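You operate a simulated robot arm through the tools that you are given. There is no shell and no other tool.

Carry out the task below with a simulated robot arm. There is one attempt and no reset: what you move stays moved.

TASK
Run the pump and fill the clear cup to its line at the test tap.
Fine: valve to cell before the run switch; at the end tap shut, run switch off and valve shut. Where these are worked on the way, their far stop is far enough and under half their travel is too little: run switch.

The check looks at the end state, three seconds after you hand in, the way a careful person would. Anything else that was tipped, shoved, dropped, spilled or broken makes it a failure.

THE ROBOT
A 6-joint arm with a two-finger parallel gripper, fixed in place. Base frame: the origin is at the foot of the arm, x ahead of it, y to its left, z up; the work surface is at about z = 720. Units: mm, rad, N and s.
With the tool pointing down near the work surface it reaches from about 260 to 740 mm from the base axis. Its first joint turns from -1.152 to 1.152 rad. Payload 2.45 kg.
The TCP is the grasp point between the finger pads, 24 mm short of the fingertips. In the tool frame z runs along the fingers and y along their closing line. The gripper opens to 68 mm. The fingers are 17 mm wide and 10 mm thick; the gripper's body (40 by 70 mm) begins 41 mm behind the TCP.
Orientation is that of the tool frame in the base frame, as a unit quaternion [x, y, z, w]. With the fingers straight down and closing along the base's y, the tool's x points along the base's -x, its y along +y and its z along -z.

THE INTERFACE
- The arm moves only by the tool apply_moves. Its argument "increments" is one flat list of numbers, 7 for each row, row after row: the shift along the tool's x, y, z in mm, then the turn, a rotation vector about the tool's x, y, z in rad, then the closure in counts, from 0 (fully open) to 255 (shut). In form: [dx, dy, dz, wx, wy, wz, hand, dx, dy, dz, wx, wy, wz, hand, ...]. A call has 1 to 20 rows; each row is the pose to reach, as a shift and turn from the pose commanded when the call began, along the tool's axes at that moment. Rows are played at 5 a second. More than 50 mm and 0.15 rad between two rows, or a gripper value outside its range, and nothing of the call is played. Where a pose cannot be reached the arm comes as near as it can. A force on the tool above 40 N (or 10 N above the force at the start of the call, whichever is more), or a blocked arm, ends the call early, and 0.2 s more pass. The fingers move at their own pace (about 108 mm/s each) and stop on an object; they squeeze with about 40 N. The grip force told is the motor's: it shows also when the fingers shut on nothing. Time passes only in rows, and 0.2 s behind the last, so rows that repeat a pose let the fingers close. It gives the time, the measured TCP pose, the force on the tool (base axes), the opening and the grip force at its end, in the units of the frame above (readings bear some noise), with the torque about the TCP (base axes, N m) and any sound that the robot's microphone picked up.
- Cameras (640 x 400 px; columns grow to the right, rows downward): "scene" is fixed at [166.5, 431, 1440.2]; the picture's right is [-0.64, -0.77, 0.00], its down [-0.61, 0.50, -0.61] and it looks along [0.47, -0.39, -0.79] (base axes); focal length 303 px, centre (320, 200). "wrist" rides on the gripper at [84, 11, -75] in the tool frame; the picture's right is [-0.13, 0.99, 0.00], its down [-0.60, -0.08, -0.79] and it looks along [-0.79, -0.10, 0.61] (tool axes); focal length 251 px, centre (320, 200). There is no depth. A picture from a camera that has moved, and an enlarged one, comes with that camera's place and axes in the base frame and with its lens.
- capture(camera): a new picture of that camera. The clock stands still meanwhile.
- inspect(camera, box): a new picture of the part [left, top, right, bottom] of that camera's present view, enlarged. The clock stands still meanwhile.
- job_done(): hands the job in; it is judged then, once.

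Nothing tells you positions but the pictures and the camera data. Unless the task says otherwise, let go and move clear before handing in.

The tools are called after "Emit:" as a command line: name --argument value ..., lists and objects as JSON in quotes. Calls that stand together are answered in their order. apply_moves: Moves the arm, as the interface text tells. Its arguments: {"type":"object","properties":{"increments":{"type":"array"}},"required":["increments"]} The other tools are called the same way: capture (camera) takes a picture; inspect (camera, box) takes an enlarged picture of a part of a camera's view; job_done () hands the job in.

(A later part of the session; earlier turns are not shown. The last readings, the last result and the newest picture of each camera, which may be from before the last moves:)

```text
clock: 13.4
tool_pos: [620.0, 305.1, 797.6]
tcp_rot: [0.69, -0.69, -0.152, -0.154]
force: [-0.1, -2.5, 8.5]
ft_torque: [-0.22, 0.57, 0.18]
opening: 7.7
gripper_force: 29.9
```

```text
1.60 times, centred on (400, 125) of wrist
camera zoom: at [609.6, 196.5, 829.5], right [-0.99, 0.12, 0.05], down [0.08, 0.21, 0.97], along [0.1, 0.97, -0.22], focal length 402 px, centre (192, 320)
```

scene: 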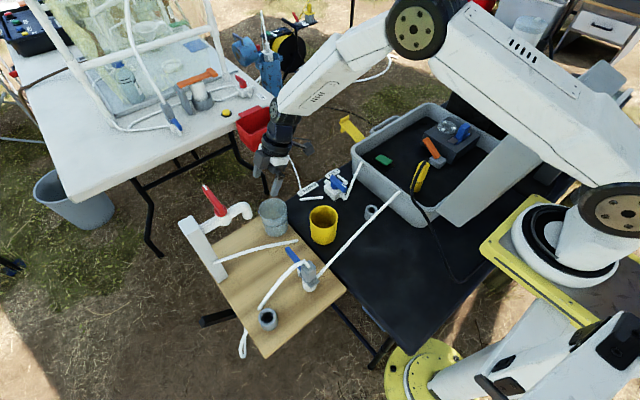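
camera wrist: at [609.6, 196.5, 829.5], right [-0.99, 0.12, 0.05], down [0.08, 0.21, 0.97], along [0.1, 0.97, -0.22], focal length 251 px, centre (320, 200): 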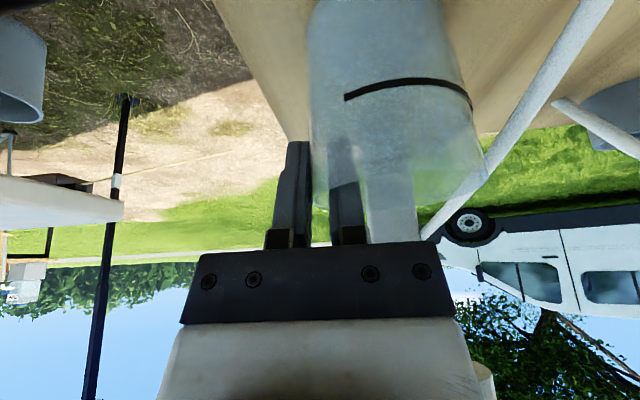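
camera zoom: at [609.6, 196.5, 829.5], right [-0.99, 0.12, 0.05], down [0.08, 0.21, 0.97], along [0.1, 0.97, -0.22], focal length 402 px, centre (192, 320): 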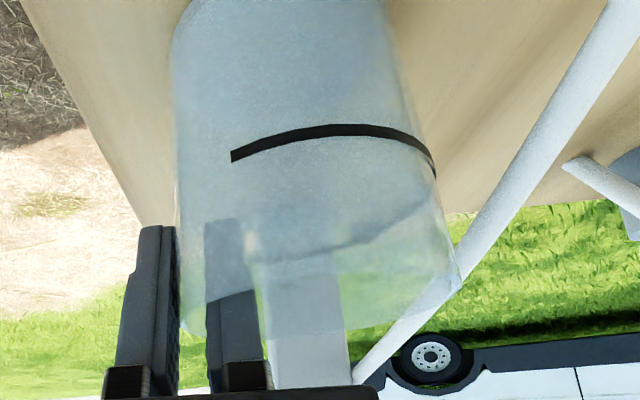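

The cup is resting on the board with about 8 N of contact. I'll open partway and withdraw along the finger axis, away from the tap.

Emit:
apply_moves --increments '[0, 0, 0, 0, 0, 0, 190, 0, 0, 0, 0, 0, 0, 150, 0, 0, 0, 0, 0, 0, 145, 0, 0, -15, 0, 0, 0, 145, 0, 0, -30, 0, 0, 0, 145, 0, 0, -60, 0, 0, 0, 145, 0, 0, -95, 0, 0, 0, 145, 0, 0, -130, 0, 0, 0, 145]'

Emit:
capture --camera "wrist"

Emit:
inspect --camera "scene" --box '[180, 150, 300, 270]'

```text
clock: 15.2
tool_pos: [617.3, 248.6, 914.7]
tcp_rot: [0.691, -0.69, -0.153, -0.153]
force: [0.5, -0.6, 0.5]
ft_torque: [0.0, -0.01, -0.03]
opening: 29.2
gripper_force: 0.0
```

```text
taken
camera wrist: at [608.5, 141.2, 946.6], right [-0.99, 0.12, 0.05], down [0.08, 0.21, 0.97], along [0.1, 0.97, -0.22], focal length 251 px, centre (320, 200)
```

wrist: 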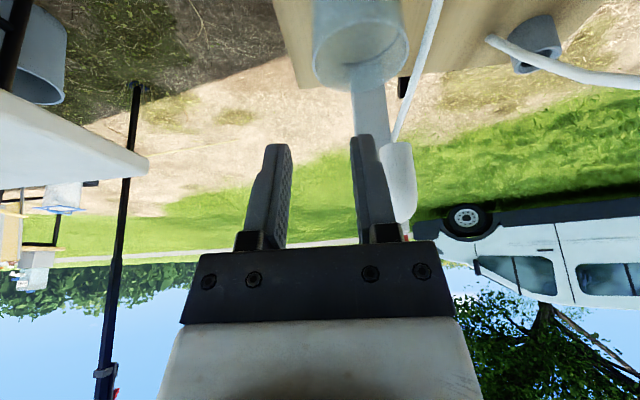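

```text
3.33 times, centred on (240, 210) of scene
camera zoom: at [166.4, 431.0, 1440.2], right [-0.64, -0.77, 0.0], down [-0.61, 0.5, -0.61], along [0.47, -0.39, -0.79], focal length 1010 px, centre (587, 167)
```

zoom: 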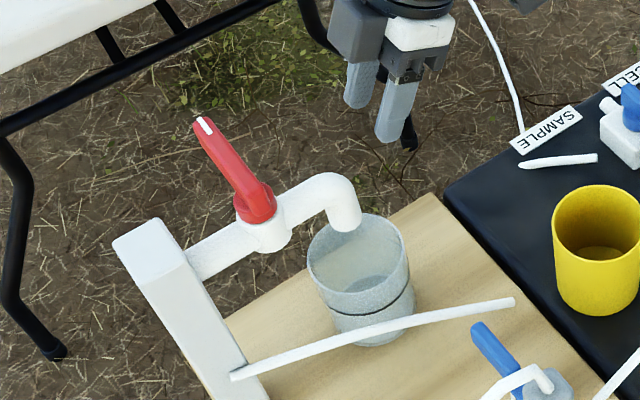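

The cup stands free under the outlet. I'll straighten the hand and check the alignment from above.

Emit:
apply_moves --increments '[6.5, 4, -26.6, 0, 0.109, 0, 145, 13, 8, -53, 0, 0.218, 0, 100, 19.6, 12, -80, 0, 0.327, 0, 50, 26.1, 17, -106.3, 0, 0.436, 0, 0]'

Emit:
capture --camera "wrist"

Emit:
inspect --camera "wrist" --box '[300, 60, 440, 190]'

```text
clock: 16.2
tool_pos: [600.7, 181.7, 1000.8]
tcp_rot: [0.707, -0.707, 0.001, 0.001]
force: [0.6, 0.4, -0.2]
ft_torque: [0.01, -0.02, -0.01]
opening: 67.9
gripper_force: 0.1
```

```text
taken
camera wrist: at [591.7, 97.6, 1075.3], right [-0.99, 0.13, 0.0], down [0.08, 0.61, 0.79], along [0.1, 0.78, -0.61], focal length 251 px, centre (320, 200)
```

wrist: 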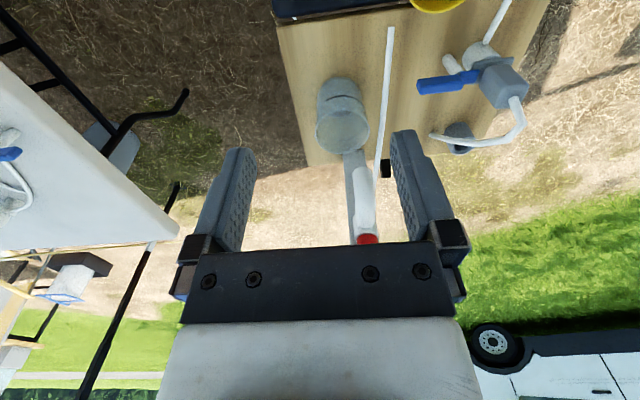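

```text
3.08 times, centred on (370, 125) of wrist
camera zoom: at [591.7, 97.6, 1075.3], right [-0.99, 0.13, 0.0], down [0.08, 0.61, 0.79], along [0.1, 0.78, -0.61], focal length 774 px, centre (166, 431)
```

zoom: 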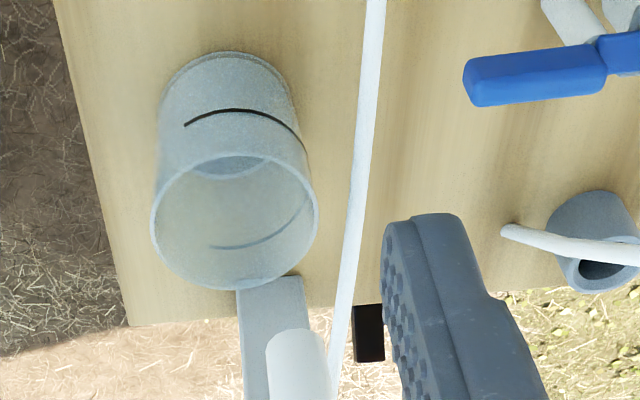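

The cup's centre is about 18 mm from the outlet axis, so the stream falls well inside it. Next is the three-way valve, so I'll go back to default yaw and view it close up.

Emit:
apply_moves --increments '[13.5, 5.1, 10.1, 0, 0, 0.1428, 0, 27, 10.1, 20.1, 0, 0, 0.2856, 0, 40.6, 15.2, 30.2, 0, 0, 0.4284, 0, 54.1, 20.3, 40.3, 0, 0, 0.5712, 0, 67.6, 25.3, 50.4, 0, 0, 0.714, 0, 81.1, 30.4, 60.4, 0, 0, 0.8568, 0, 94.6, 35.4, 70.5, 0, 0, 0.9996, 0, 108.1, 40.5, 80.6, 0, 0, 1.1424, 0, 121.7, 45.6, 90.7, 0, 0, 1.2852, 0, 135.2, 50.6, 100.7, 0, 0, 1.428, 0, 148.7, 55.7, 110.8, 0, 0, 1.5708, 0]'

Emit:
capture --camera "wrist"

Emit:
inspect --camera "wrist" --box '[220, 50, 420, 175]'

Emit:
inspect --camera "scene" --box '[290, 160, 370, 210]'

```text
clock: 18.6
tool_pos: [545.4, 32.6, 889.7]
tcp_rot: [0.0, 1.0, 0.0, 0.0]
force: [-0.1, -0.7, -0.2]
ft_torque: [0.0, -0.02, 0.01]
opening: 68.0
gripper_force: 0.1
```

```text
taken
camera wrist: at [463.2, 43.7, 963.5], right [0.13, 0.99, 0.0], down [0.6, -0.08, 0.79], along [0.79, -0.1, -0.61], focal length 251 px, centre (320, 200)
```

wrist: 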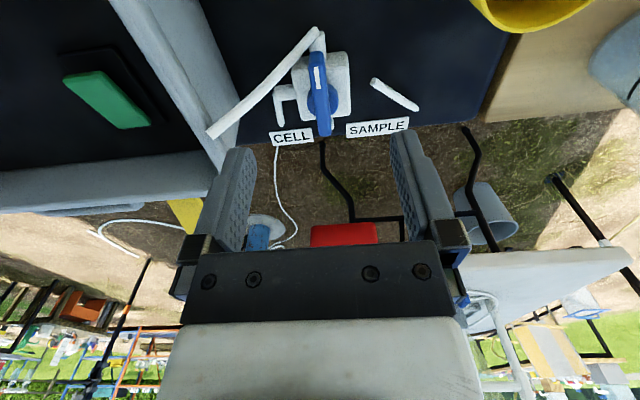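

```text
3.20 times, centred on (320, 112) of wrist
camera zoom: at [463.2, 43.7, 963.5], right [0.13, 0.99, 0.0], down [0.6, -0.08, 0.79], along [0.79, -0.1, -0.61], focal length 805 px, centre (320, 480)
```

zoom: 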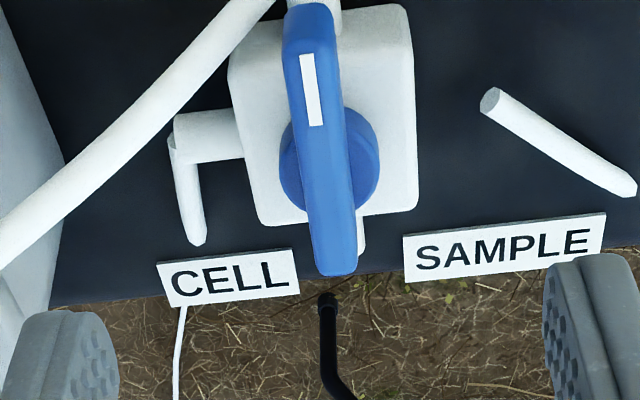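

```text
8.00 times, centred on (330, 185) of scene
camera zoom: at [166.5, 431.0, 1440.2], right [-0.64, -0.77, 0.0], down [-0.61, 0.5, -0.61], along [0.47, -0.39, -0.79], focal length 2424 px, centre (240, 320)
```

zoom: 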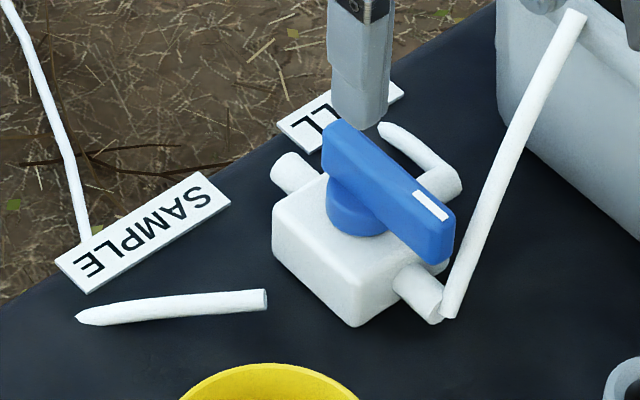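

The handle lies along x over the hub, which I place at about (584, 31) with its top near z 766. I'll narrow the fingers to about 36 mm and come down straddling the handle at the pivot.

Emit:
apply_moves --increments '[-13, -0.5, 10, 0, 0, 0, 120, -26, -1, 20, 0, 0, 0, 120, -38.6, -1.6, 40, 0, 0, 0, 120, -38.6, -1.6, 65, 0, 0, 0, 120, -38.6, -1.6, 82, 0, 0, 0, 120, -38.6, -1.6, 90, 0, 0, 0, 120]'

Emit:
capture --camera "wrist"

Emit:
inspect --camera "wrist" --box '[240, 20, 400, 180]'

Emit:
inspect --camera "scene" --box '[290, 150, 370, 210]'

```text
clock: 20.0
tool_pos: [584.8, 30.6, 799.0]
tcp_rot: [0.0, 1.0, 0.0, 0.0]
force: [-0.3, 0.1, 0.1]
ft_torque: [-0.02, 0.01, -0.01]
opening: 35.8
gripper_force: 0.1
```

```text
taken
camera wrist: at [501.8, 41.3, 874.1], right [0.13, 0.99, 0.0], down [0.6, -0.08, 0.79], along [0.79, -0.1, -0.61], focal length 251 px, centre (320, 200)
```

wrist: 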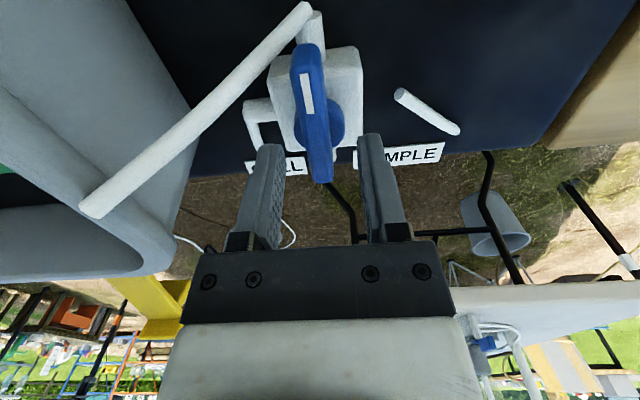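

```text
2.50 times, centred on (320, 100) of wrist
camera zoom: at [501.8, 41.3, 874.1], right [0.13, 0.99, 0.0], down [0.6, -0.08, 0.79], along [0.79, -0.1, -0.61], focal length 629 px, centre (320, 450)
```

zoom: 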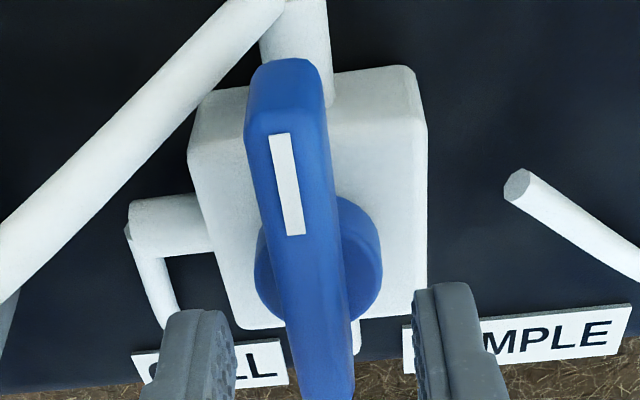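

```text
6.67 times, centred on (330, 180) of scene
camera zoom: at [166.5, 431.0, 1440.2], right [-0.64, -0.77, 0.0], down [-0.61, 0.5, -0.61], along [0.47, -0.39, -0.79], focal length 2020 px, centre (253, 333)
```

zoom: 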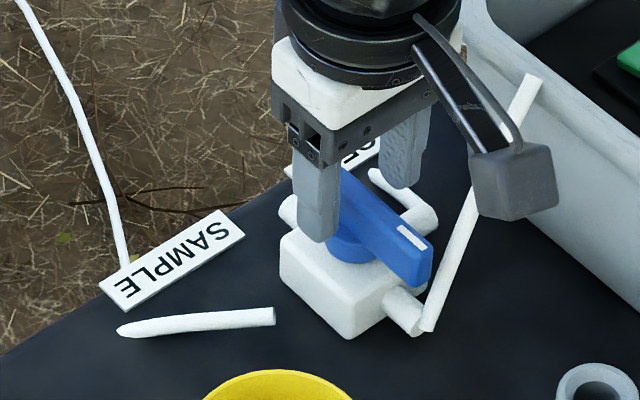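

The fingertips straddle the handle around the hub, with the handle spanning z ≈ 763–784. I'll go down another 6 mm and close on it.

Emit:
apply_moves --increments '[0, 0, 3, 0, 0, 0, 120, 0, 0, 6, 0, 0, 0, 120, 0, 0, 6, 0, 0, 0, 170, 0, 0, 6, 0, 0, 0, 220, 0, 0, 6, 0, 0, 0, 255, 0, 0, 6, 0, 0, 0, 255]'

Emit:
inspect --camera "wrist" --box '[240, 20, 400, 180]'

Emit:
inspect --camera "scene" --box '[290, 150, 370, 210]'

```text
clock: 21.4
tool_pos: [586.4, 29.5, 793.0]
tcp_rot: [0.0, 1.0, -0.001, 0.0]
force: [2.5, -7.2, -0.5]
ft_torque: [-0.13, 0.09, 0.0]
opening: 12.0
gripper_force: 32.7
```

```text
2.50 times, centred on (320, 100) of wrist
camera zoom: at [502.3, 40.9, 868.2], right [0.13, 0.99, 0.0], down [0.6, -0.08, 0.79], along [0.79, -0.1, -0.61], focal length 629 px, centre (320, 450)
```

zoom: 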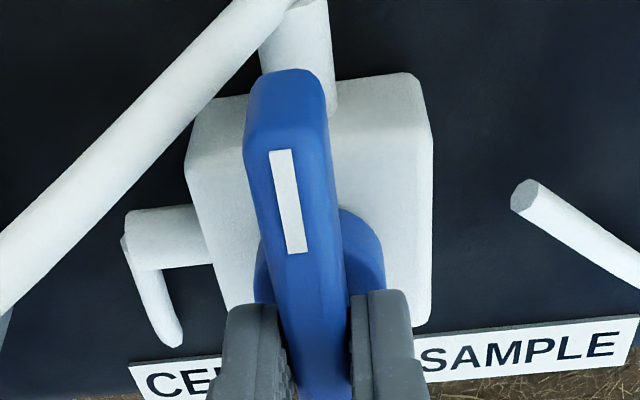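

```text
6.67 times, centred on (330, 180) of scene
camera zoom: at [166.5, 430.8, 1440.3], right [-0.64, -0.77, 0.0], down [-0.61, 0.5, -0.61], along [0.47, -0.39, -0.79], focal length 2020 px, centre (253, 333)
```

zoom: 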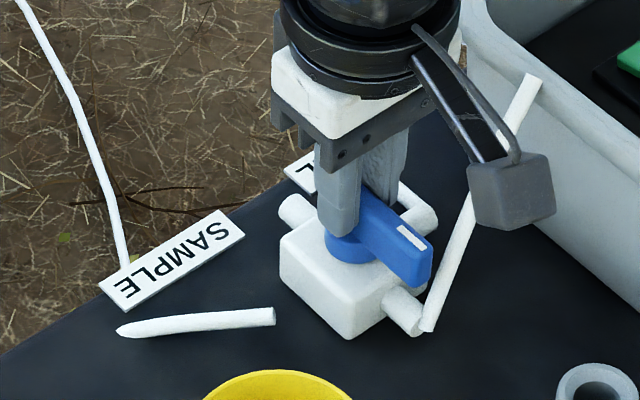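

The handle is gripped at 12.0 mm and the hand feels a small sideways load. I'll turn it a little toward CELL (mark from -x toward -y) about the pivot and check the forces.

Emit:
apply_moves --increments '[0, -0.5, 0, 0, 0, -0.14, 255, 0.1, -0.1, 0, 0, 0, -0.28, 255, 0.2, 0.2, 0, 0, 0, -0.42, 255, 0.2, 0.2, 0, 0, 0, -0.42, 255]'

Emit:
inspect --camera "scene" --box '[290, 150, 370, 210]'

Emit:
inspect --camera "wrist" --box '[240, 20, 400, 180]'

```text
clock: 22.4
tool_pos: [584.5, 30.4, 794.5]
tcp_rot: [-0.209, 0.978, -0.001, 0.0]
force: [4.3, -13.9, 4.1]
ft_torque: [-0.51, 0.6, 0.05]
opening: 11.7
gripper_force: 32.6
```

```text
6.67 times, centred on (330, 180) of scene
camera zoom: at [166.5, 430.7, 1440.3], right [-0.64, -0.77, 0.0], down [-0.61, 0.5, -0.61], along [0.47, -0.39, -0.79], focal length 2020 px, centre (253, 333)
```

zoom: 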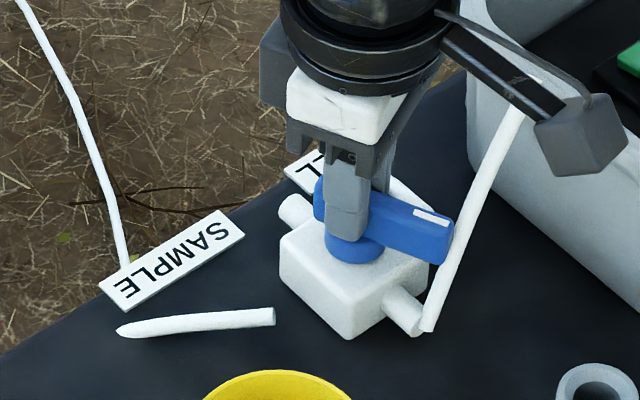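

```text
2.50 times, centred on (320, 100) of wrist
camera zoom: at [505.2, 5.6, 868.2], right [-0.29, 0.96, 0.0], down [0.58, 0.18, 0.79], along [0.76, 0.23, -0.61], focal length 629 px, centre (320, 450)
```

zoom: 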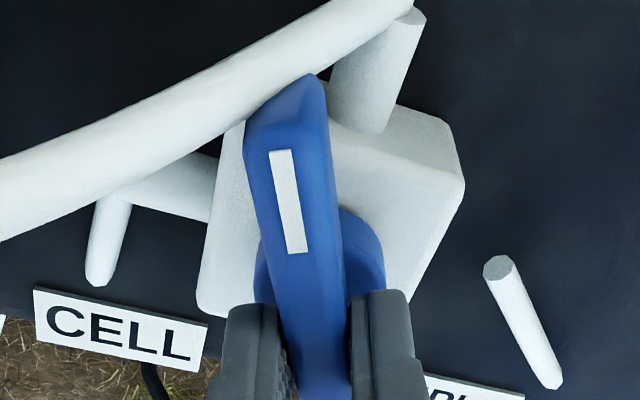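

The handle turns freely with the hand, but there is about 14 N sideways load. I'll ease the hand 1.5 mm that way and read the force.

Emit:
apply_moves --increments '[0, -1.5, 0, 0, 0, 0, 255, 0, -1.5, 0, 0, 0, 0, 255]'

```text
clock: 23.0
tool_pos: [585.5, 31.2, 793.0]
tcp_rot: [-0.209, 0.978, 0.0, 0.0]
force: [-3.8, -3.3, 8.0]
ft_torque: [0.36, -0.8, 0.0]
opening: 12.0
gripper_force: 32.5
```

The sideways load is nearly balanced now, and the residuals put the pivot about 1.5 mm further +x. I'll continue turning toward CELL with a corrected arc.

Emit:
apply_moves --increments '[0.36, -0.38, 0, 0, 0, -0.14, 255, 0.31, -0.59, 0, 0, 0, -0.28, 255, 0.24, -0.79, 0, 0, 0, -0.42, 255, 0.14, -0.99, 0, 0, 0, -0.56, 255, 0.01, -1.16, 0, 0, 0, -0.7, 255, 0.01, -1.16, 0, 0, 0, -0.7, 255]'

Emit:
inspect --camera "scene" --box '[290, 150, 370, 210]'

Emit:
capture --camera "wrist"

```text
clock: 24.4
tool_pos: [586.5, 30.4, 794.1]
tcp_rot: [-0.533, 0.846, 0.001, 0.0]
force: [-10.2, 29.4, 14.2]
ft_torque: [0.81, 0.0, -0.02]
opening: 12.0
gripper_force: 32.3
```

```text
6.67 times, centred on (330, 180) of scene
camera zoom: at [165.9, 431.6, 1440.1], right [-0.64, -0.77, 0.0], down [-0.61, 0.5, -0.61], along [0.47, -0.39, -0.79], focal length 2020 px, centre (253, 333)
```

zoom: 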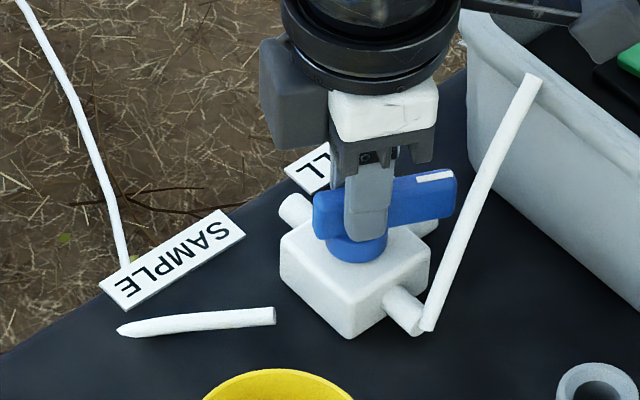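

```text
taken
camera wrist: at [540.2, -41.0, 868.2], right [-0.84, 0.55, 0.0], down [0.33, 0.51, 0.79], along [0.43, 0.66, -0.61], focal length 251 px, centre (320, 200)
```

wrist: 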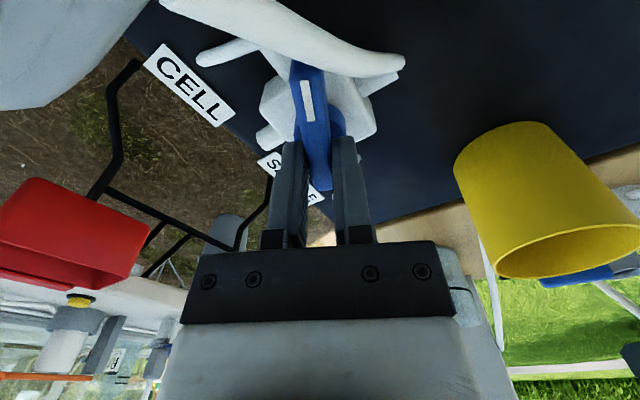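

The handle is past halfway, but a 30 N load in +y shows I over-corrected. I'll relax the hand's position before continuing.

Emit:
apply_moves --increments '[-0.9, 1.0, 0, 0, 0, 0, 255, -1.8, 1.9, 0, 0, 0, 0, 255, -1.8, 1.9, 0, 0, 0, 0, 255]'

```text
clock: 25.2
tool_pos: [585.1, 31.5, 794.1]
tcp_rot: [-0.532, 0.847, -0.002, 0.001]
force: [-1.4, 5.5, 8.2]
ft_torque: [-0.74, 0.48, 0.02]
opening: 11.9
gripper_force: 32.8
```

The load dropped to about 6 N. I'll complete the turn to 90° with small corrections.

Emit:
apply_moves --increments '[-0.15, 0.3, 0, 0, 0, -0.12, 255, -0.3, 0.6, 0, 0, 0, -0.24, 255, -0.4, 0.9, 0, 0, 0, -0.36, 255, -0.48, 1.18, 0, 0, 0, -0.451, 255, -0.48, 1.18, 0, 0, 0, -0.451, 255]'

Emit:
inspect --camera "scene" --box '[290, 150, 370, 210]'

Emit:
capture --camera "wrist"

```text
clock: 26.4
tool_pos: [585.5, 30.3, 792.5]
tcp_rot: [-0.707, 0.707, -0.001, 0.001]
force: [10.5, -21.9, -0.2]
ft_torque: [0.02, -0.11, 0.01]
opening: 11.9
gripper_force: 32.3
```

```text
6.67 times, centred on (330, 180) of scene
camera zoom: at [166.7, 430.5, 1440.4], right [-0.64, -0.77, 0.0], down [-0.61, 0.5, -0.61], along [0.47, -0.39, -0.79], focal length 2020 px, centre (253, 333)
```

zoom: 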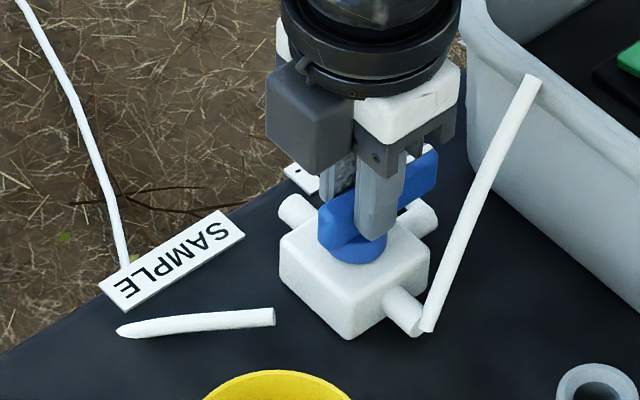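

```text
taken
camera wrist: at [575.0, -54.0, 868.1], right [-0.99, 0.13, 0.0], down [0.08, 0.6, 0.79], along [0.1, 0.79, -0.61], focal length 251 px, centre (320, 200)
```

wrist: 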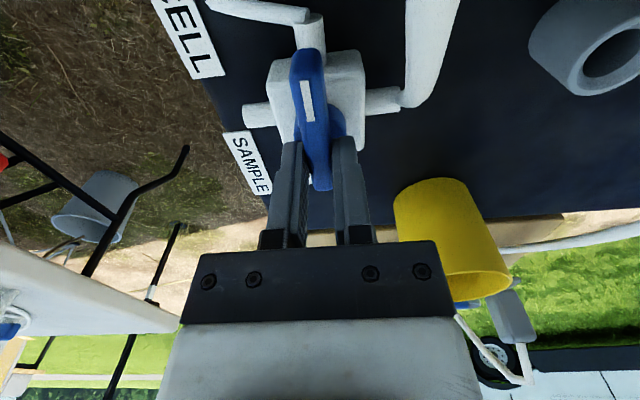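

The handle's mark now points exactly along the CELL port on the -y side. I'll let go and rise clear.

Emit:
apply_moves --increments '[0, 0, 0, 0, 0, 0, 180, 0, 0, 0, 0, 0, 0, 120, 0, 0, 0, 0, 0, 0, 120, 0, 0, -20, 0, 0, 0, 120, 0, 0, -50, 0, 0, 0, 120, 0, 0, -90, 0, 0, 0, 60, 0, 0, -130, 0, 0, 0, 0]'

Emit:
inspect --camera "scene" --box '[290, 150, 370, 210]'

Emit:
capture --camera "wrist"

Emit:
inspect --camera "scene" --box '[400, 100, 500, 170]'

```text
clock: 28.0
tool_pos: [582.9, 31.8, 922.4]
tcp_rot: [0.707, -0.707, 0.0, 0.0]
force: [1.2, 0.3, 0.6]
ft_torque: [-0.02, 0.03, -0.01]
opening: 68.0
gripper_force: 0.1
```

```text
6.67 times, centred on (330, 180) of scene
camera zoom: at [166.5, 431.0, 1440.2], right [-0.64, -0.77, 0.0], down [-0.61, 0.5, -0.61], along [0.47, -0.39, -0.79], focal length 2020 px, centre (253, 333)
```

zoom: 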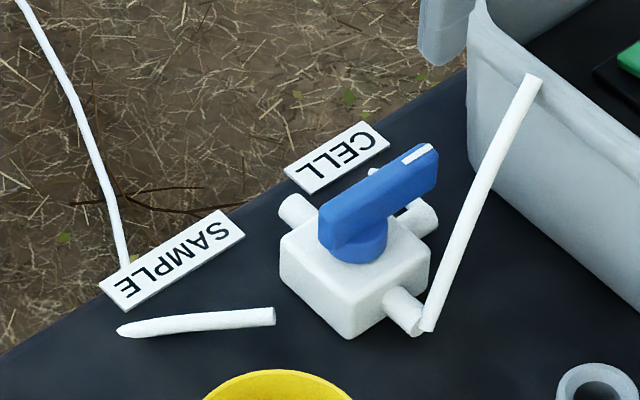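

```text
taken
camera wrist: at [573.4, -52.2, 997.8], right [-0.99, 0.13, 0.0], down [0.08, 0.6, 0.79], along [0.1, 0.79, -0.61], focal length 251 px, centre (320, 200)
```

wrist: 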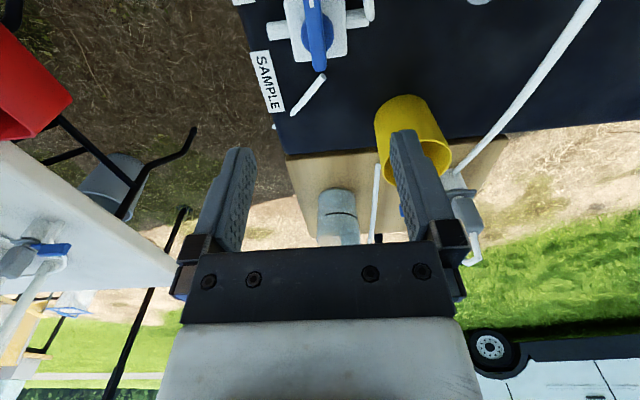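

```text
5.71 times, centred on (450, 135) of scene
camera zoom: at [166.5, 431.0, 1440.2], right [-0.64, -0.77, 0.0], down [-0.61, 0.5, -0.61], along [0.47, -0.39, -0.79], focal length 1732 px, centre (-423, 571)
```

zoom: 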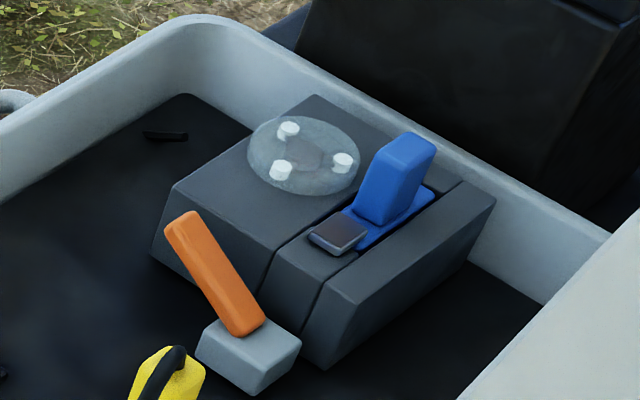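

The valve is set to CELL. Next I'll look at the pump and the lid around it before approaching.

Emit:
capture --camera "scene"

Emit:
apply_moves --increments '[30, 5, -20, 0, 0, 0.14, 0, 60, 10, -40, 0, 0, 0.28, 0, 90, 15, -60, 0, 0, 0.42, 0, 120, 20, -80, 0, 0, 0.56, 0, 150, 30, -100, 0, 0, 0.7, 0, 180, 50, -110, 0, 0, 0.84, 0, 200, 70, -120, 0, 0, 0.98, 0, 220, 90, -130, 0, 0, 1.12, 0, 240, 110, -140, 0, 0, 1.26, 0, 260, 130, -150, 0, 0, 1.4, 0, 280, 150, -160, 0, 0, 1.54, 0]'

Emit:
capture --camera "wrist"

Emit:
capture --camera "scene"

```text
taken
```

scene: 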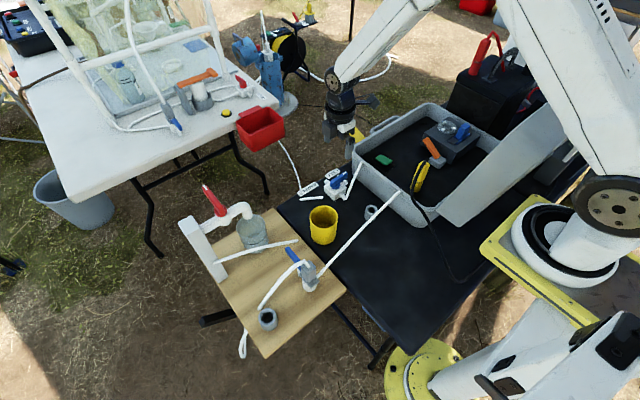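

```text
clock: 30.4
tool_pos: [433.4, -249.1, 1083.8]
tcp_rot: [-0.014, 1.0, 0.0, -0.001]
force: [-0.8, 0.1, -0.1]
ft_torque: [0.02, -0.01, 0.02]
opening: 67.9
gripper_force: 0.0
```

```text
taken
camera wrist: at [349.9, -240.2, 1158.3], right [0.1, 0.99, 0.0], down [0.61, -0.06, 0.79], along [0.79, -0.08, -0.61], focal length 251 px, centre (320, 200)
```

wrist: 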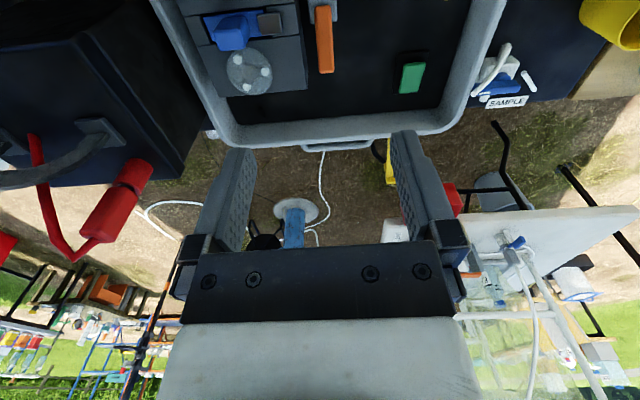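

```text
taken
```

scene: 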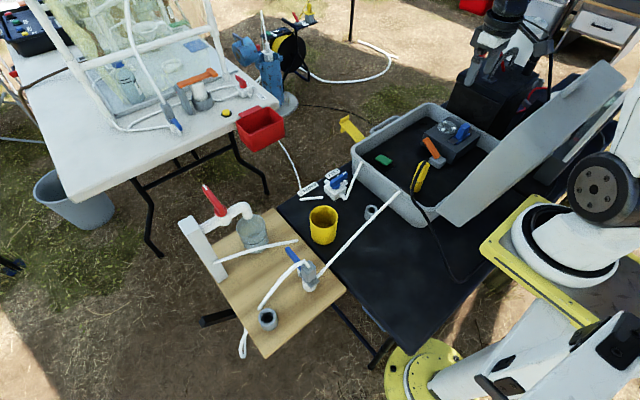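

Emit:
apply_moves --increments '[32, -20, -23, 0, 0, 0.015, 0, 63, -41, -46, 0, 0, 0.028, 0, 63, -41, -46, 0, 0, 0.028, 0]'

Emit:
capture --camera "wrist"

Emit:
inspect --camera "wrist" --box '[200, 30, 420, 170]'

```text
clock: 31.2
tool_pos: [372.8, -292.5, 1128.8]
tcp_rot: [-0.002, 1.0, 0.0, 0.0]
force: [-0.1, 0.0, 0.1]
ft_torque: [0.01, 0.01, 0.0]
opening: 68.2
gripper_force: 0.1
```

```text
taken
camera wrist: at [289.5, -281.5, 1204.5], right [0.13, 0.99, 0.0], down [0.6, -0.08, 0.79], along [0.79, -0.1, -0.61], focal length 251 px, centre (320, 200)
```

wrist: 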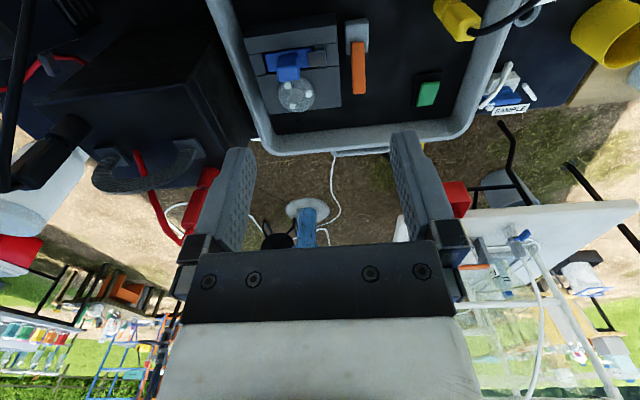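

```text
2.86 times, centred on (310, 100) of wrist
camera zoom: at [289.5, -281.5, 1204.5], right [0.13, 0.99, 0.0], down [0.6, -0.08, 0.79], along [0.79, -0.1, -0.61], focal length 718 px, centre (349, 486)
```

zoom: 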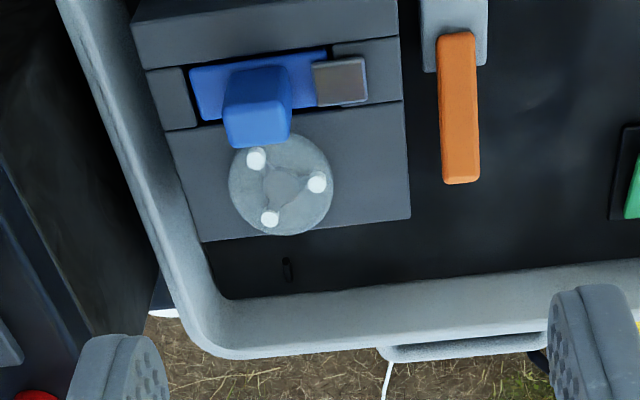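

Emit:
inspect --camera "scene" --box '[400, 40, 640, 250]'

Emit:
inspect --camera "wrist" --box '[200, 0, 340, 90]'

```text
1.90 times, centred on (520, 145) of scene
camera zoom: at [166.5, 431.0, 1440.2], right [-0.64, -0.77, 0.0], down [-0.61, 0.5, -0.61], along [0.47, -0.39, -0.79], focal length 577 px, centre (-61, 305)
```

zoom: 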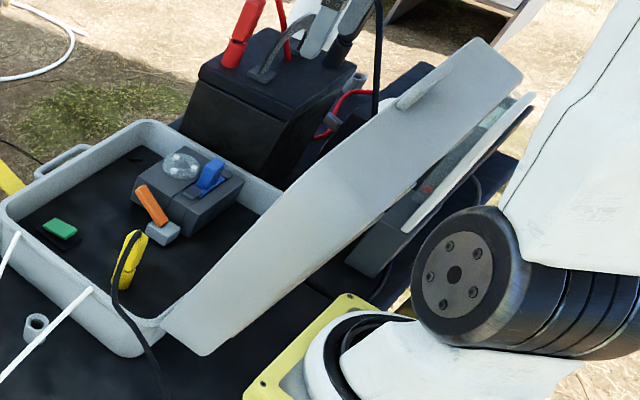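

```text
4.44 times, centred on (270, 45) of wrist
camera zoom: at [289.5, -281.5, 1204.5], right [0.13, 0.99, 0.0], down [0.6, -0.08, 0.79], along [0.79, -0.1, -0.61], focal length 1118 px, centre (542, 889)
```

zoom: 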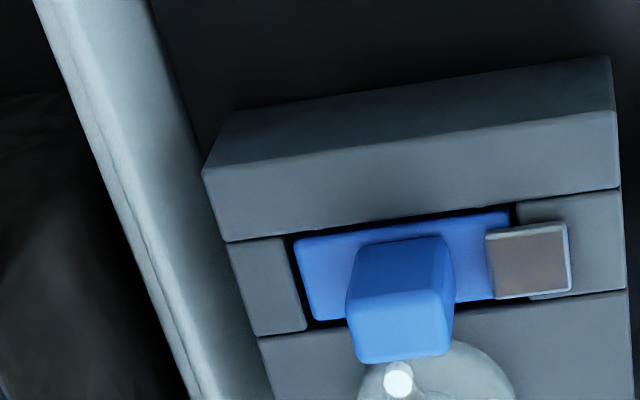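

I can't yet tell how the open lid sits, so I'll take a look from further back before committing to an approach path.

Emit:
apply_moves --increments '[25, 45, -10, 0, 0, 0, 0, 50, 90, -20, 0, 0, 0, 0, 75, 135, -30, 0, 0, 0, 0, 90, 175, -40, 0, 0, 0, 0]'

Emit:
capture --camera "wrist"

Emit:
capture --camera "scene"

```text
refused: row 1 steps farther than a row can; nothing moved
```

```text
taken
camera wrist: at [289.5, -281.5, 1204.5], right [0.13, 0.99, 0.0], down [0.6, -0.08, 0.79], along [0.79, -0.1, -0.61], focal length 251 px, centre (320, 200)
```

wrist: 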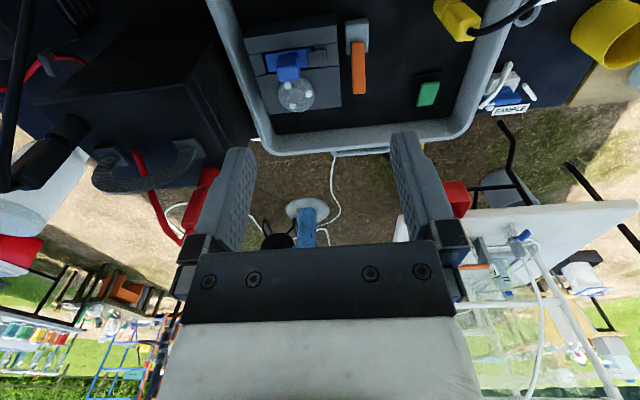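

```text
taken
```

scene: 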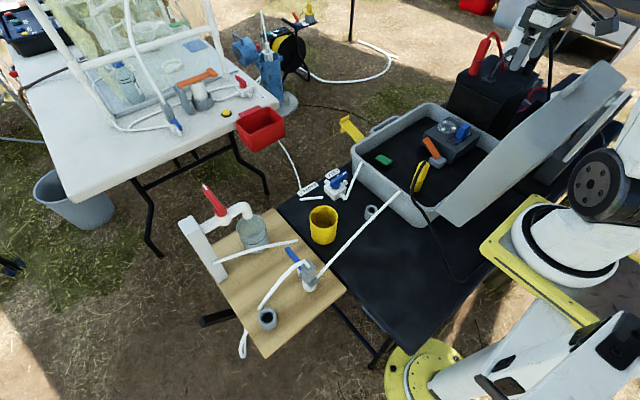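

Emit:
apply_moves --increments '[20, 38, -8, 0, 0, 0, 0, 40, 76, -16, 0, 0, 0, 0, 60, 114, -24, 0, 0, 0, 0, 76, 145, -32, 0, 0, 0, 0, 90, 175, -40, 0, 0, 0, 0]'

Emit:
capture --camera "wrist"

Emit:
capture --camera "scene"

```text
clock: 32.4
tool_pos: [313.6, -137.3, 1152.8]
tcp_rot: [0.0, 1.0, -0.001, 0.0]
force: [-0.1, 0.2, -1.0]
ft_torque: [0.01, -0.05, -0.02]
opening: 68.0
gripper_force: 0.1
out of reach, approached as far as the arm can: row 4, 5
```

```text
taken
camera wrist: at [229.3, -126.9, 1227.4], right [0.13, 0.99, 0.0], down [0.6, -0.08, 0.79], along [0.79, -0.1, -0.61], focal length 251 px, centre (320, 200)
```

wrist: 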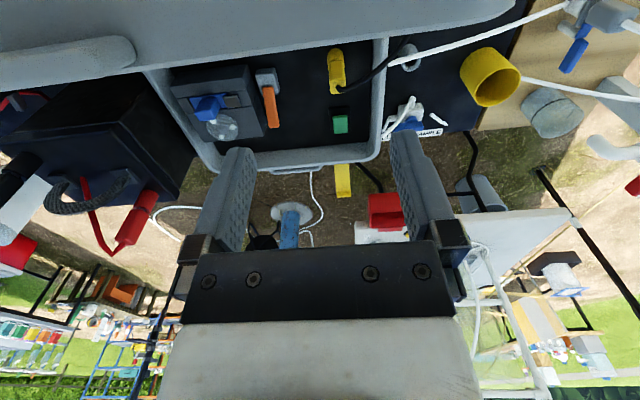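

```text
taken
```

scene: 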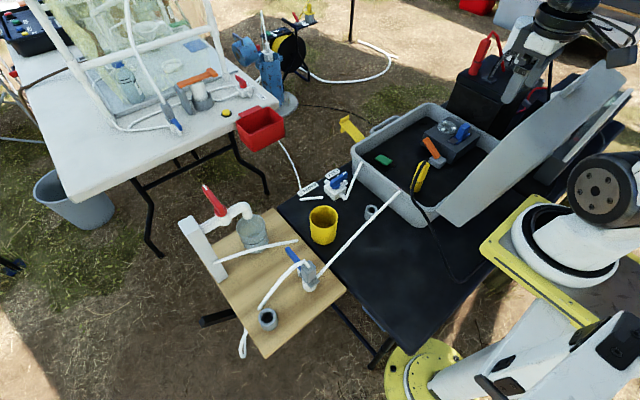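

The lid stands nearly upright over the case's -x wall with its top near z≈1090, so I'll go over it and look at the switch from closer.

Emit:
apply_moves --increments '[-16, -38, 4, 0, 0, 0, 0, -32, -76, 8, 0, 0, 0, 0, -49, -114, 12, 0, 0, 0, 0, -66, -153, 16, 0, 0, 0, 0]'

```text
clock: 33.4
tool_pos: [379.1, -290.2, 1136.1]
tcp_rot: [-0.002, 1.0, 0.0, -0.001]
force: [-0.3, 0.9, -0.2]
ft_torque: [0.01, -0.03, 0.01]
opening: 68.1
gripper_force: 0.2
```

Emit:
apply_moves --increments '[-12, -11, 36, 0, 0, 0, 0, -24, -22, 73, 0, 0, 0, 0, -35, -34, 110, 0, 0, 0, 0, -46, -45, 146, 0, 0, 0, 0]'

Emit:
capture --camera "wrist"

Emit:
inspect --camera "wrist" --box '[220, 0, 400, 112]'

Emit:
capture --camera "scene"

```text
clock: 34.4
tool_pos: [425.5, -336.1, 990.1]
tcp_rot: [-0.002, 1.0, 0.0, 0.0]
force: [0.1, 1.0, -0.4]
ft_torque: [-0.04, 0.04, 0.0]
opening: 68.0
gripper_force: 0.1
```

```text
taken
camera wrist: at [343.1, -324.0, 1064.6], right [0.13, 0.99, 0.0], down [0.6, -0.08, 0.79], along [0.79, -0.1, -0.61], focal length 251 px, centre (320, 200)
```

wrist: 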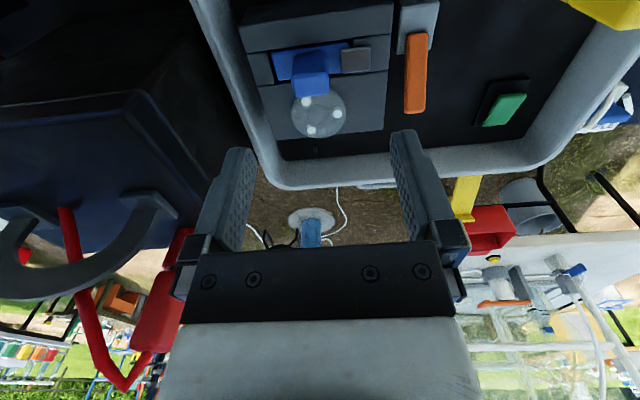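

```text
3.56 times, centred on (310, 56) of wrist
camera zoom: at [343.1, -324.0, 1064.6], right [0.13, 0.99, 0.0], down [0.6, -0.08, 0.79], along [0.79, -0.1, -0.61], focal length 894 px, centre (356, 712)
```

zoom: 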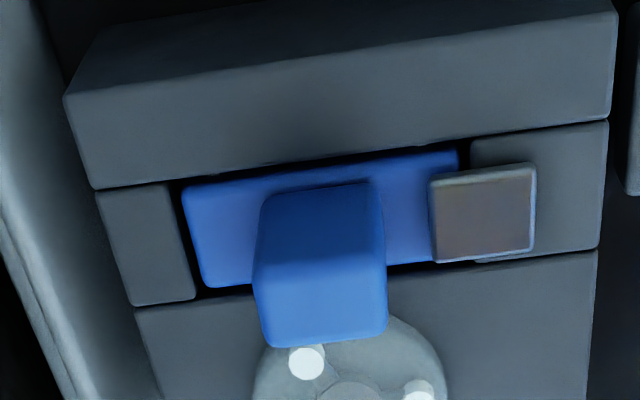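

```text
taken
```

scene: 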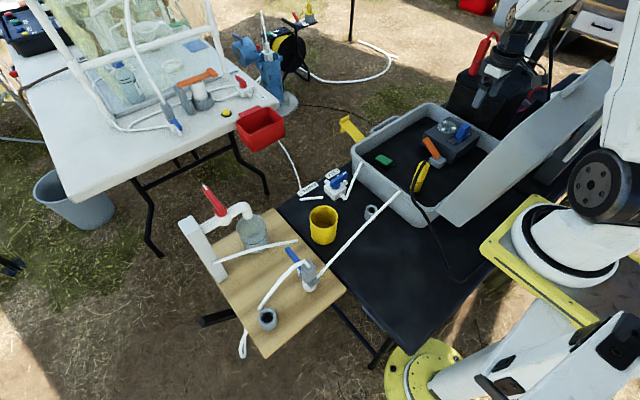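

The blue fin stands upright on a plate in a slot along y, with a dark square at the +y end. I'll view it from the +y side at a lower angle to see how it moves.

Emit:
apply_moves --increments '[-1.4, 6, 3.6, 0, 0, 0.1428, 0, -2.7, 12, 7.3, 0, 0, 0.2856, 0, -4.1, 18, 10.9, 0, 0, 0.4284, 0, -5.5, 24, 14.5, 0, 0, 0.5712, 0, -6.8, 30, 18.2, 0, 0, 0.714, 0, -8.2, 36, 21.8, 0, 0, 0.8568, 0, -9.5, 42, 25.5, 0, 0, 0.9996, 0, -10.9, 48, 29, 0, 0, 1.1424, 0, -12.3, 54, 32.7, 0, 0, 1.2852, 0, -13.6, 60, 36.4, 0, 0, 1.428, 0, -15, 66, 40, 0, 0, 1.5708, 0]'

Emit:
capture --camera "wrist"

Emit:
inspect --camera "wrist" --box '[240, 90, 400, 240]'

Emit:
capture --camera "scene"

```text
clock: 36.8
tool_pos: [440.1, -269.1, 951.9]
tcp_rot: [0.707, 0.707, 0.001, 0.0]
force: [-0.7, -1.2, -0.4]
ft_torque: [0.01, -0.03, 0.01]
opening: 68.0
gripper_force: 0.1
```

```text
taken
camera wrist: at [452.3, -185.3, 1025.8], right [0.99, -0.13, 0.0], down [-0.08, -0.6, 0.79], along [-0.1, -0.79, -0.61], focal length 251 px, centre (320, 200)
```

wrist: 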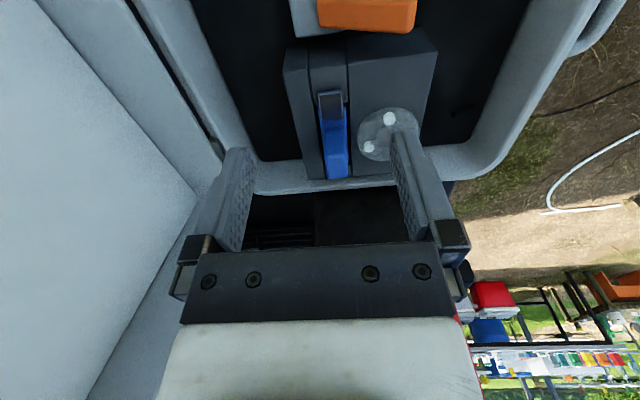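

```text
2.67 times, centred on (320, 165) of wrist
camera zoom: at [452.3, -185.3, 1025.8], right [0.99, -0.13, 0.0], down [-0.08, -0.6, 0.79], along [-0.1, -0.79, -0.61], focal length 670 px, centre (320, 293)
```

zoom: 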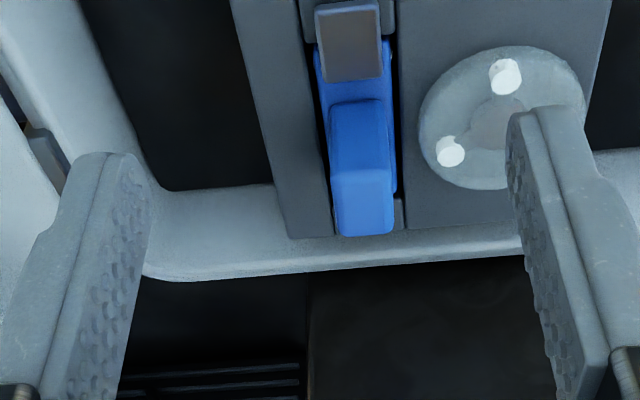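

```text
taken
```

scene: 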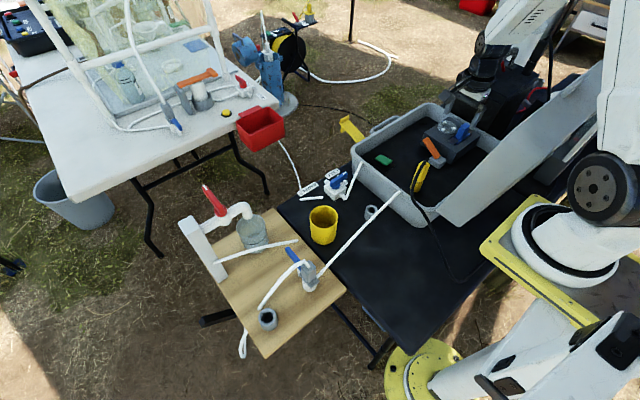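

Emit:
inspect --camera "wrist" --box '[300, 80, 380, 190]'

Emit:
inspect --camera "scene" --box '[430, 105, 490, 155]'

```text
3.64 times, centred on (340, 135) of wrist
camera zoom: at [452.3, -185.3, 1025.8], right [0.99, -0.13, 0.0], down [-0.08, -0.6, 0.79], along [-0.1, -0.79, -0.61], focal length 914 px, centre (247, 436)
```

zoom: 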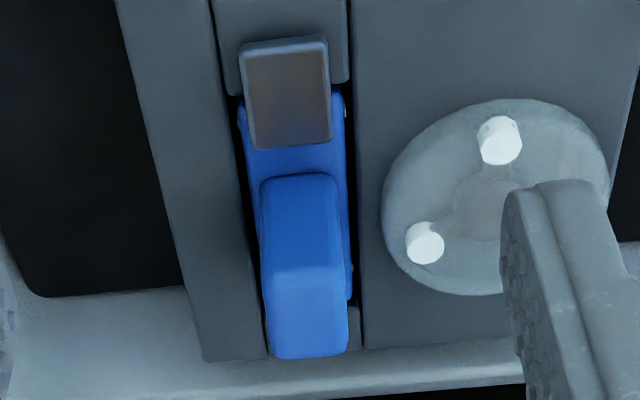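

```text
8.00 times, centred on (460, 130) of scene
camera zoom: at [166.5, 431.0, 1440.2], right [-0.64, -0.77, 0.0], down [-0.61, 0.5, -0.61], along [0.47, -0.39, -0.79], focal length 2424 px, centre (-800, 760)
```

zoom: 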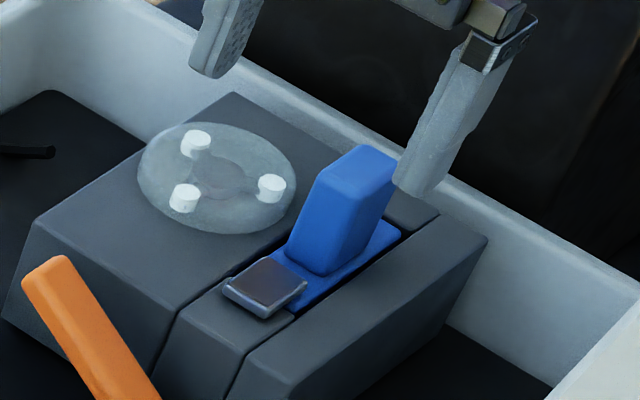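

The fin is a vertical blue block on a plate, with its top near (446, -346, 865). The direction it moves isn't obvious. I'll close the fingers and come down beside its +y face to try a gentle push.

Emit:
apply_moves --increments '[-16, 2, 10, 0, 0, 0, 255, -33, 4, 25, 0, 0, 0, 255, -47, 6, 45, 0, 0, 0, 255, -47, 6, 65, 0, 0, 0, 255, -47, 6, 77, 0, 0, 0, 255]'

Emit:
capture --camera "wrist"

Emit:
inspect --camera "wrist" --box '[260, 60, 400, 180]'

Emit:
inspect --camera "scene" --box '[400, 40, 640, 190]'

```text
clock: 38.0
tool_pos: [446.4, -316.8, 872.5]
tcp_rot: [0.705, 0.709, 0.0, 0.0]
force: [-0.4, 0.1, 0.4]
ft_torque: [0.0, 0.0, 0.01]
opening: 0.0
gripper_force: 23.7
```

```text
taken
camera wrist: at [458.1, -232.0, 948.0], right [0.99, -0.13, 0.0], down [-0.08, -0.6, 0.79], along [-0.1, -0.79, -0.61], focal length 251 px, centre (320, 200)
```

wrist: 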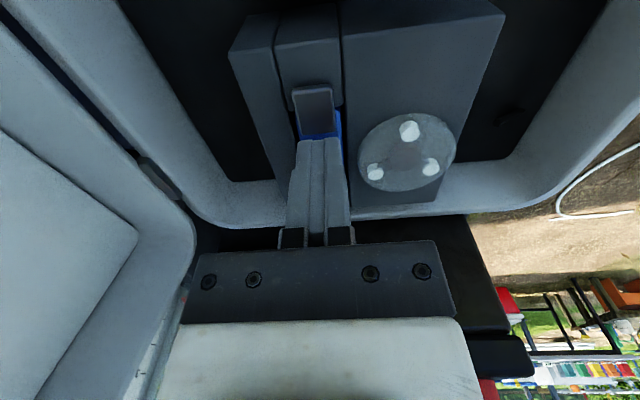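

```text
3.33 times, centred on (330, 120) of wrist
camera zoom: at [458.1, -232.0, 948.0], right [0.99, -0.13, 0.0], down [-0.08, -0.6, 0.79], along [-0.1, -0.79, -0.61], focal length 838 px, centre (287, 467)
```

zoom: 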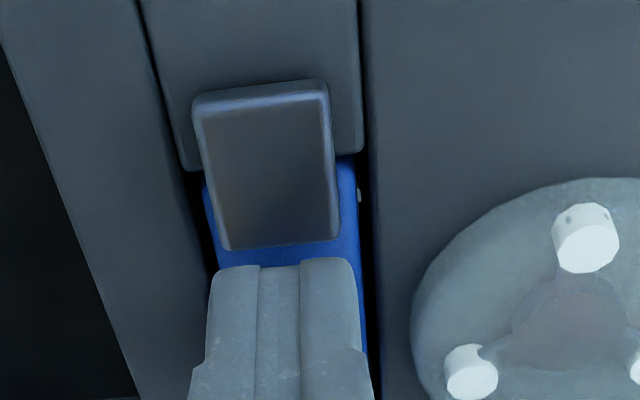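

```text
2.67 times, centred on (520, 115) of scene
camera zoom: at [166.5, 431.0, 1440.2], right [-0.64, -0.77, 0.0], down [-0.61, 0.5, -0.61], along [0.47, -0.39, -0.79], focal length 808 px, centre (-213, 427)
```

zoom: 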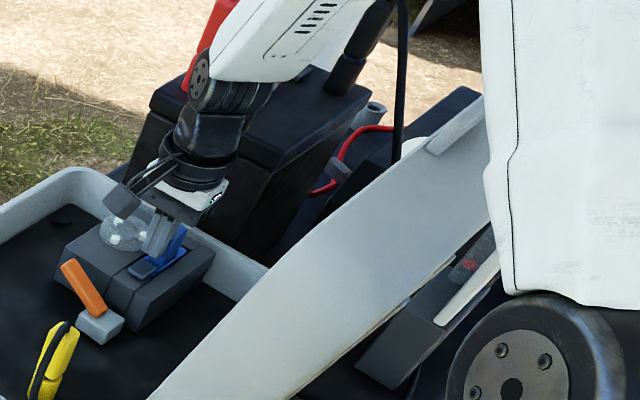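

Emit:
inspect --camera "wrist" --box '[290, 80, 350, 145]'

Emit:
inspect --camera "scene" --box '[440, 110, 480, 145]'

```text
6.15 times, centred on (320, 112) of wrist
camera zoom: at [458.1, -232.0, 948.0], right [0.99, -0.13, 0.0], down [-0.08, -0.6, 0.79], along [-0.1, -0.79, -0.61], focal length 1547 px, centre (320, 738)
```

zoom: 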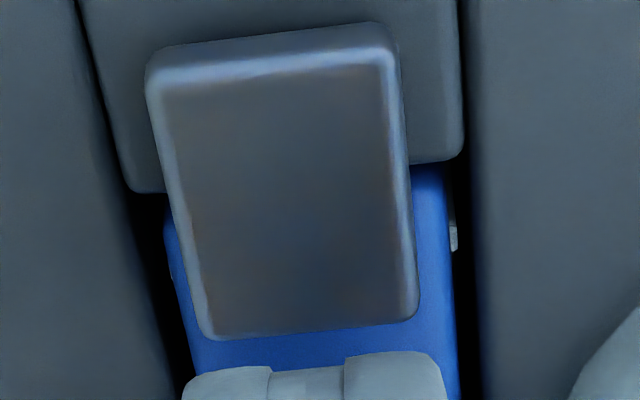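

```text
11.43 times, centred on (460, 128) of scene
camera zoom: at [166.5, 431.0, 1440.2], right [-0.64, -0.77, 0.0], down [-0.61, 0.5, -0.61], along [0.47, -0.39, -0.79], focal length 3463 px, centre (-1280, 1029)
```

zoom: 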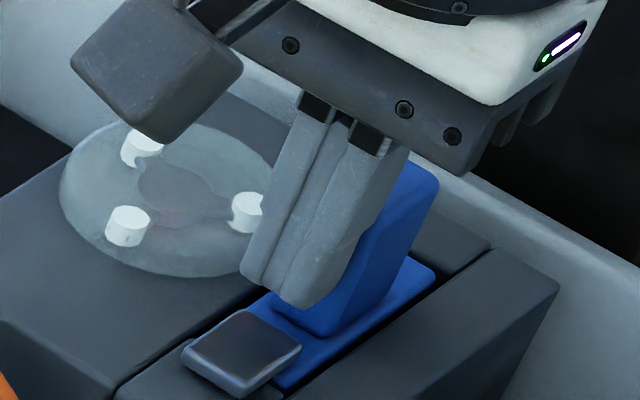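

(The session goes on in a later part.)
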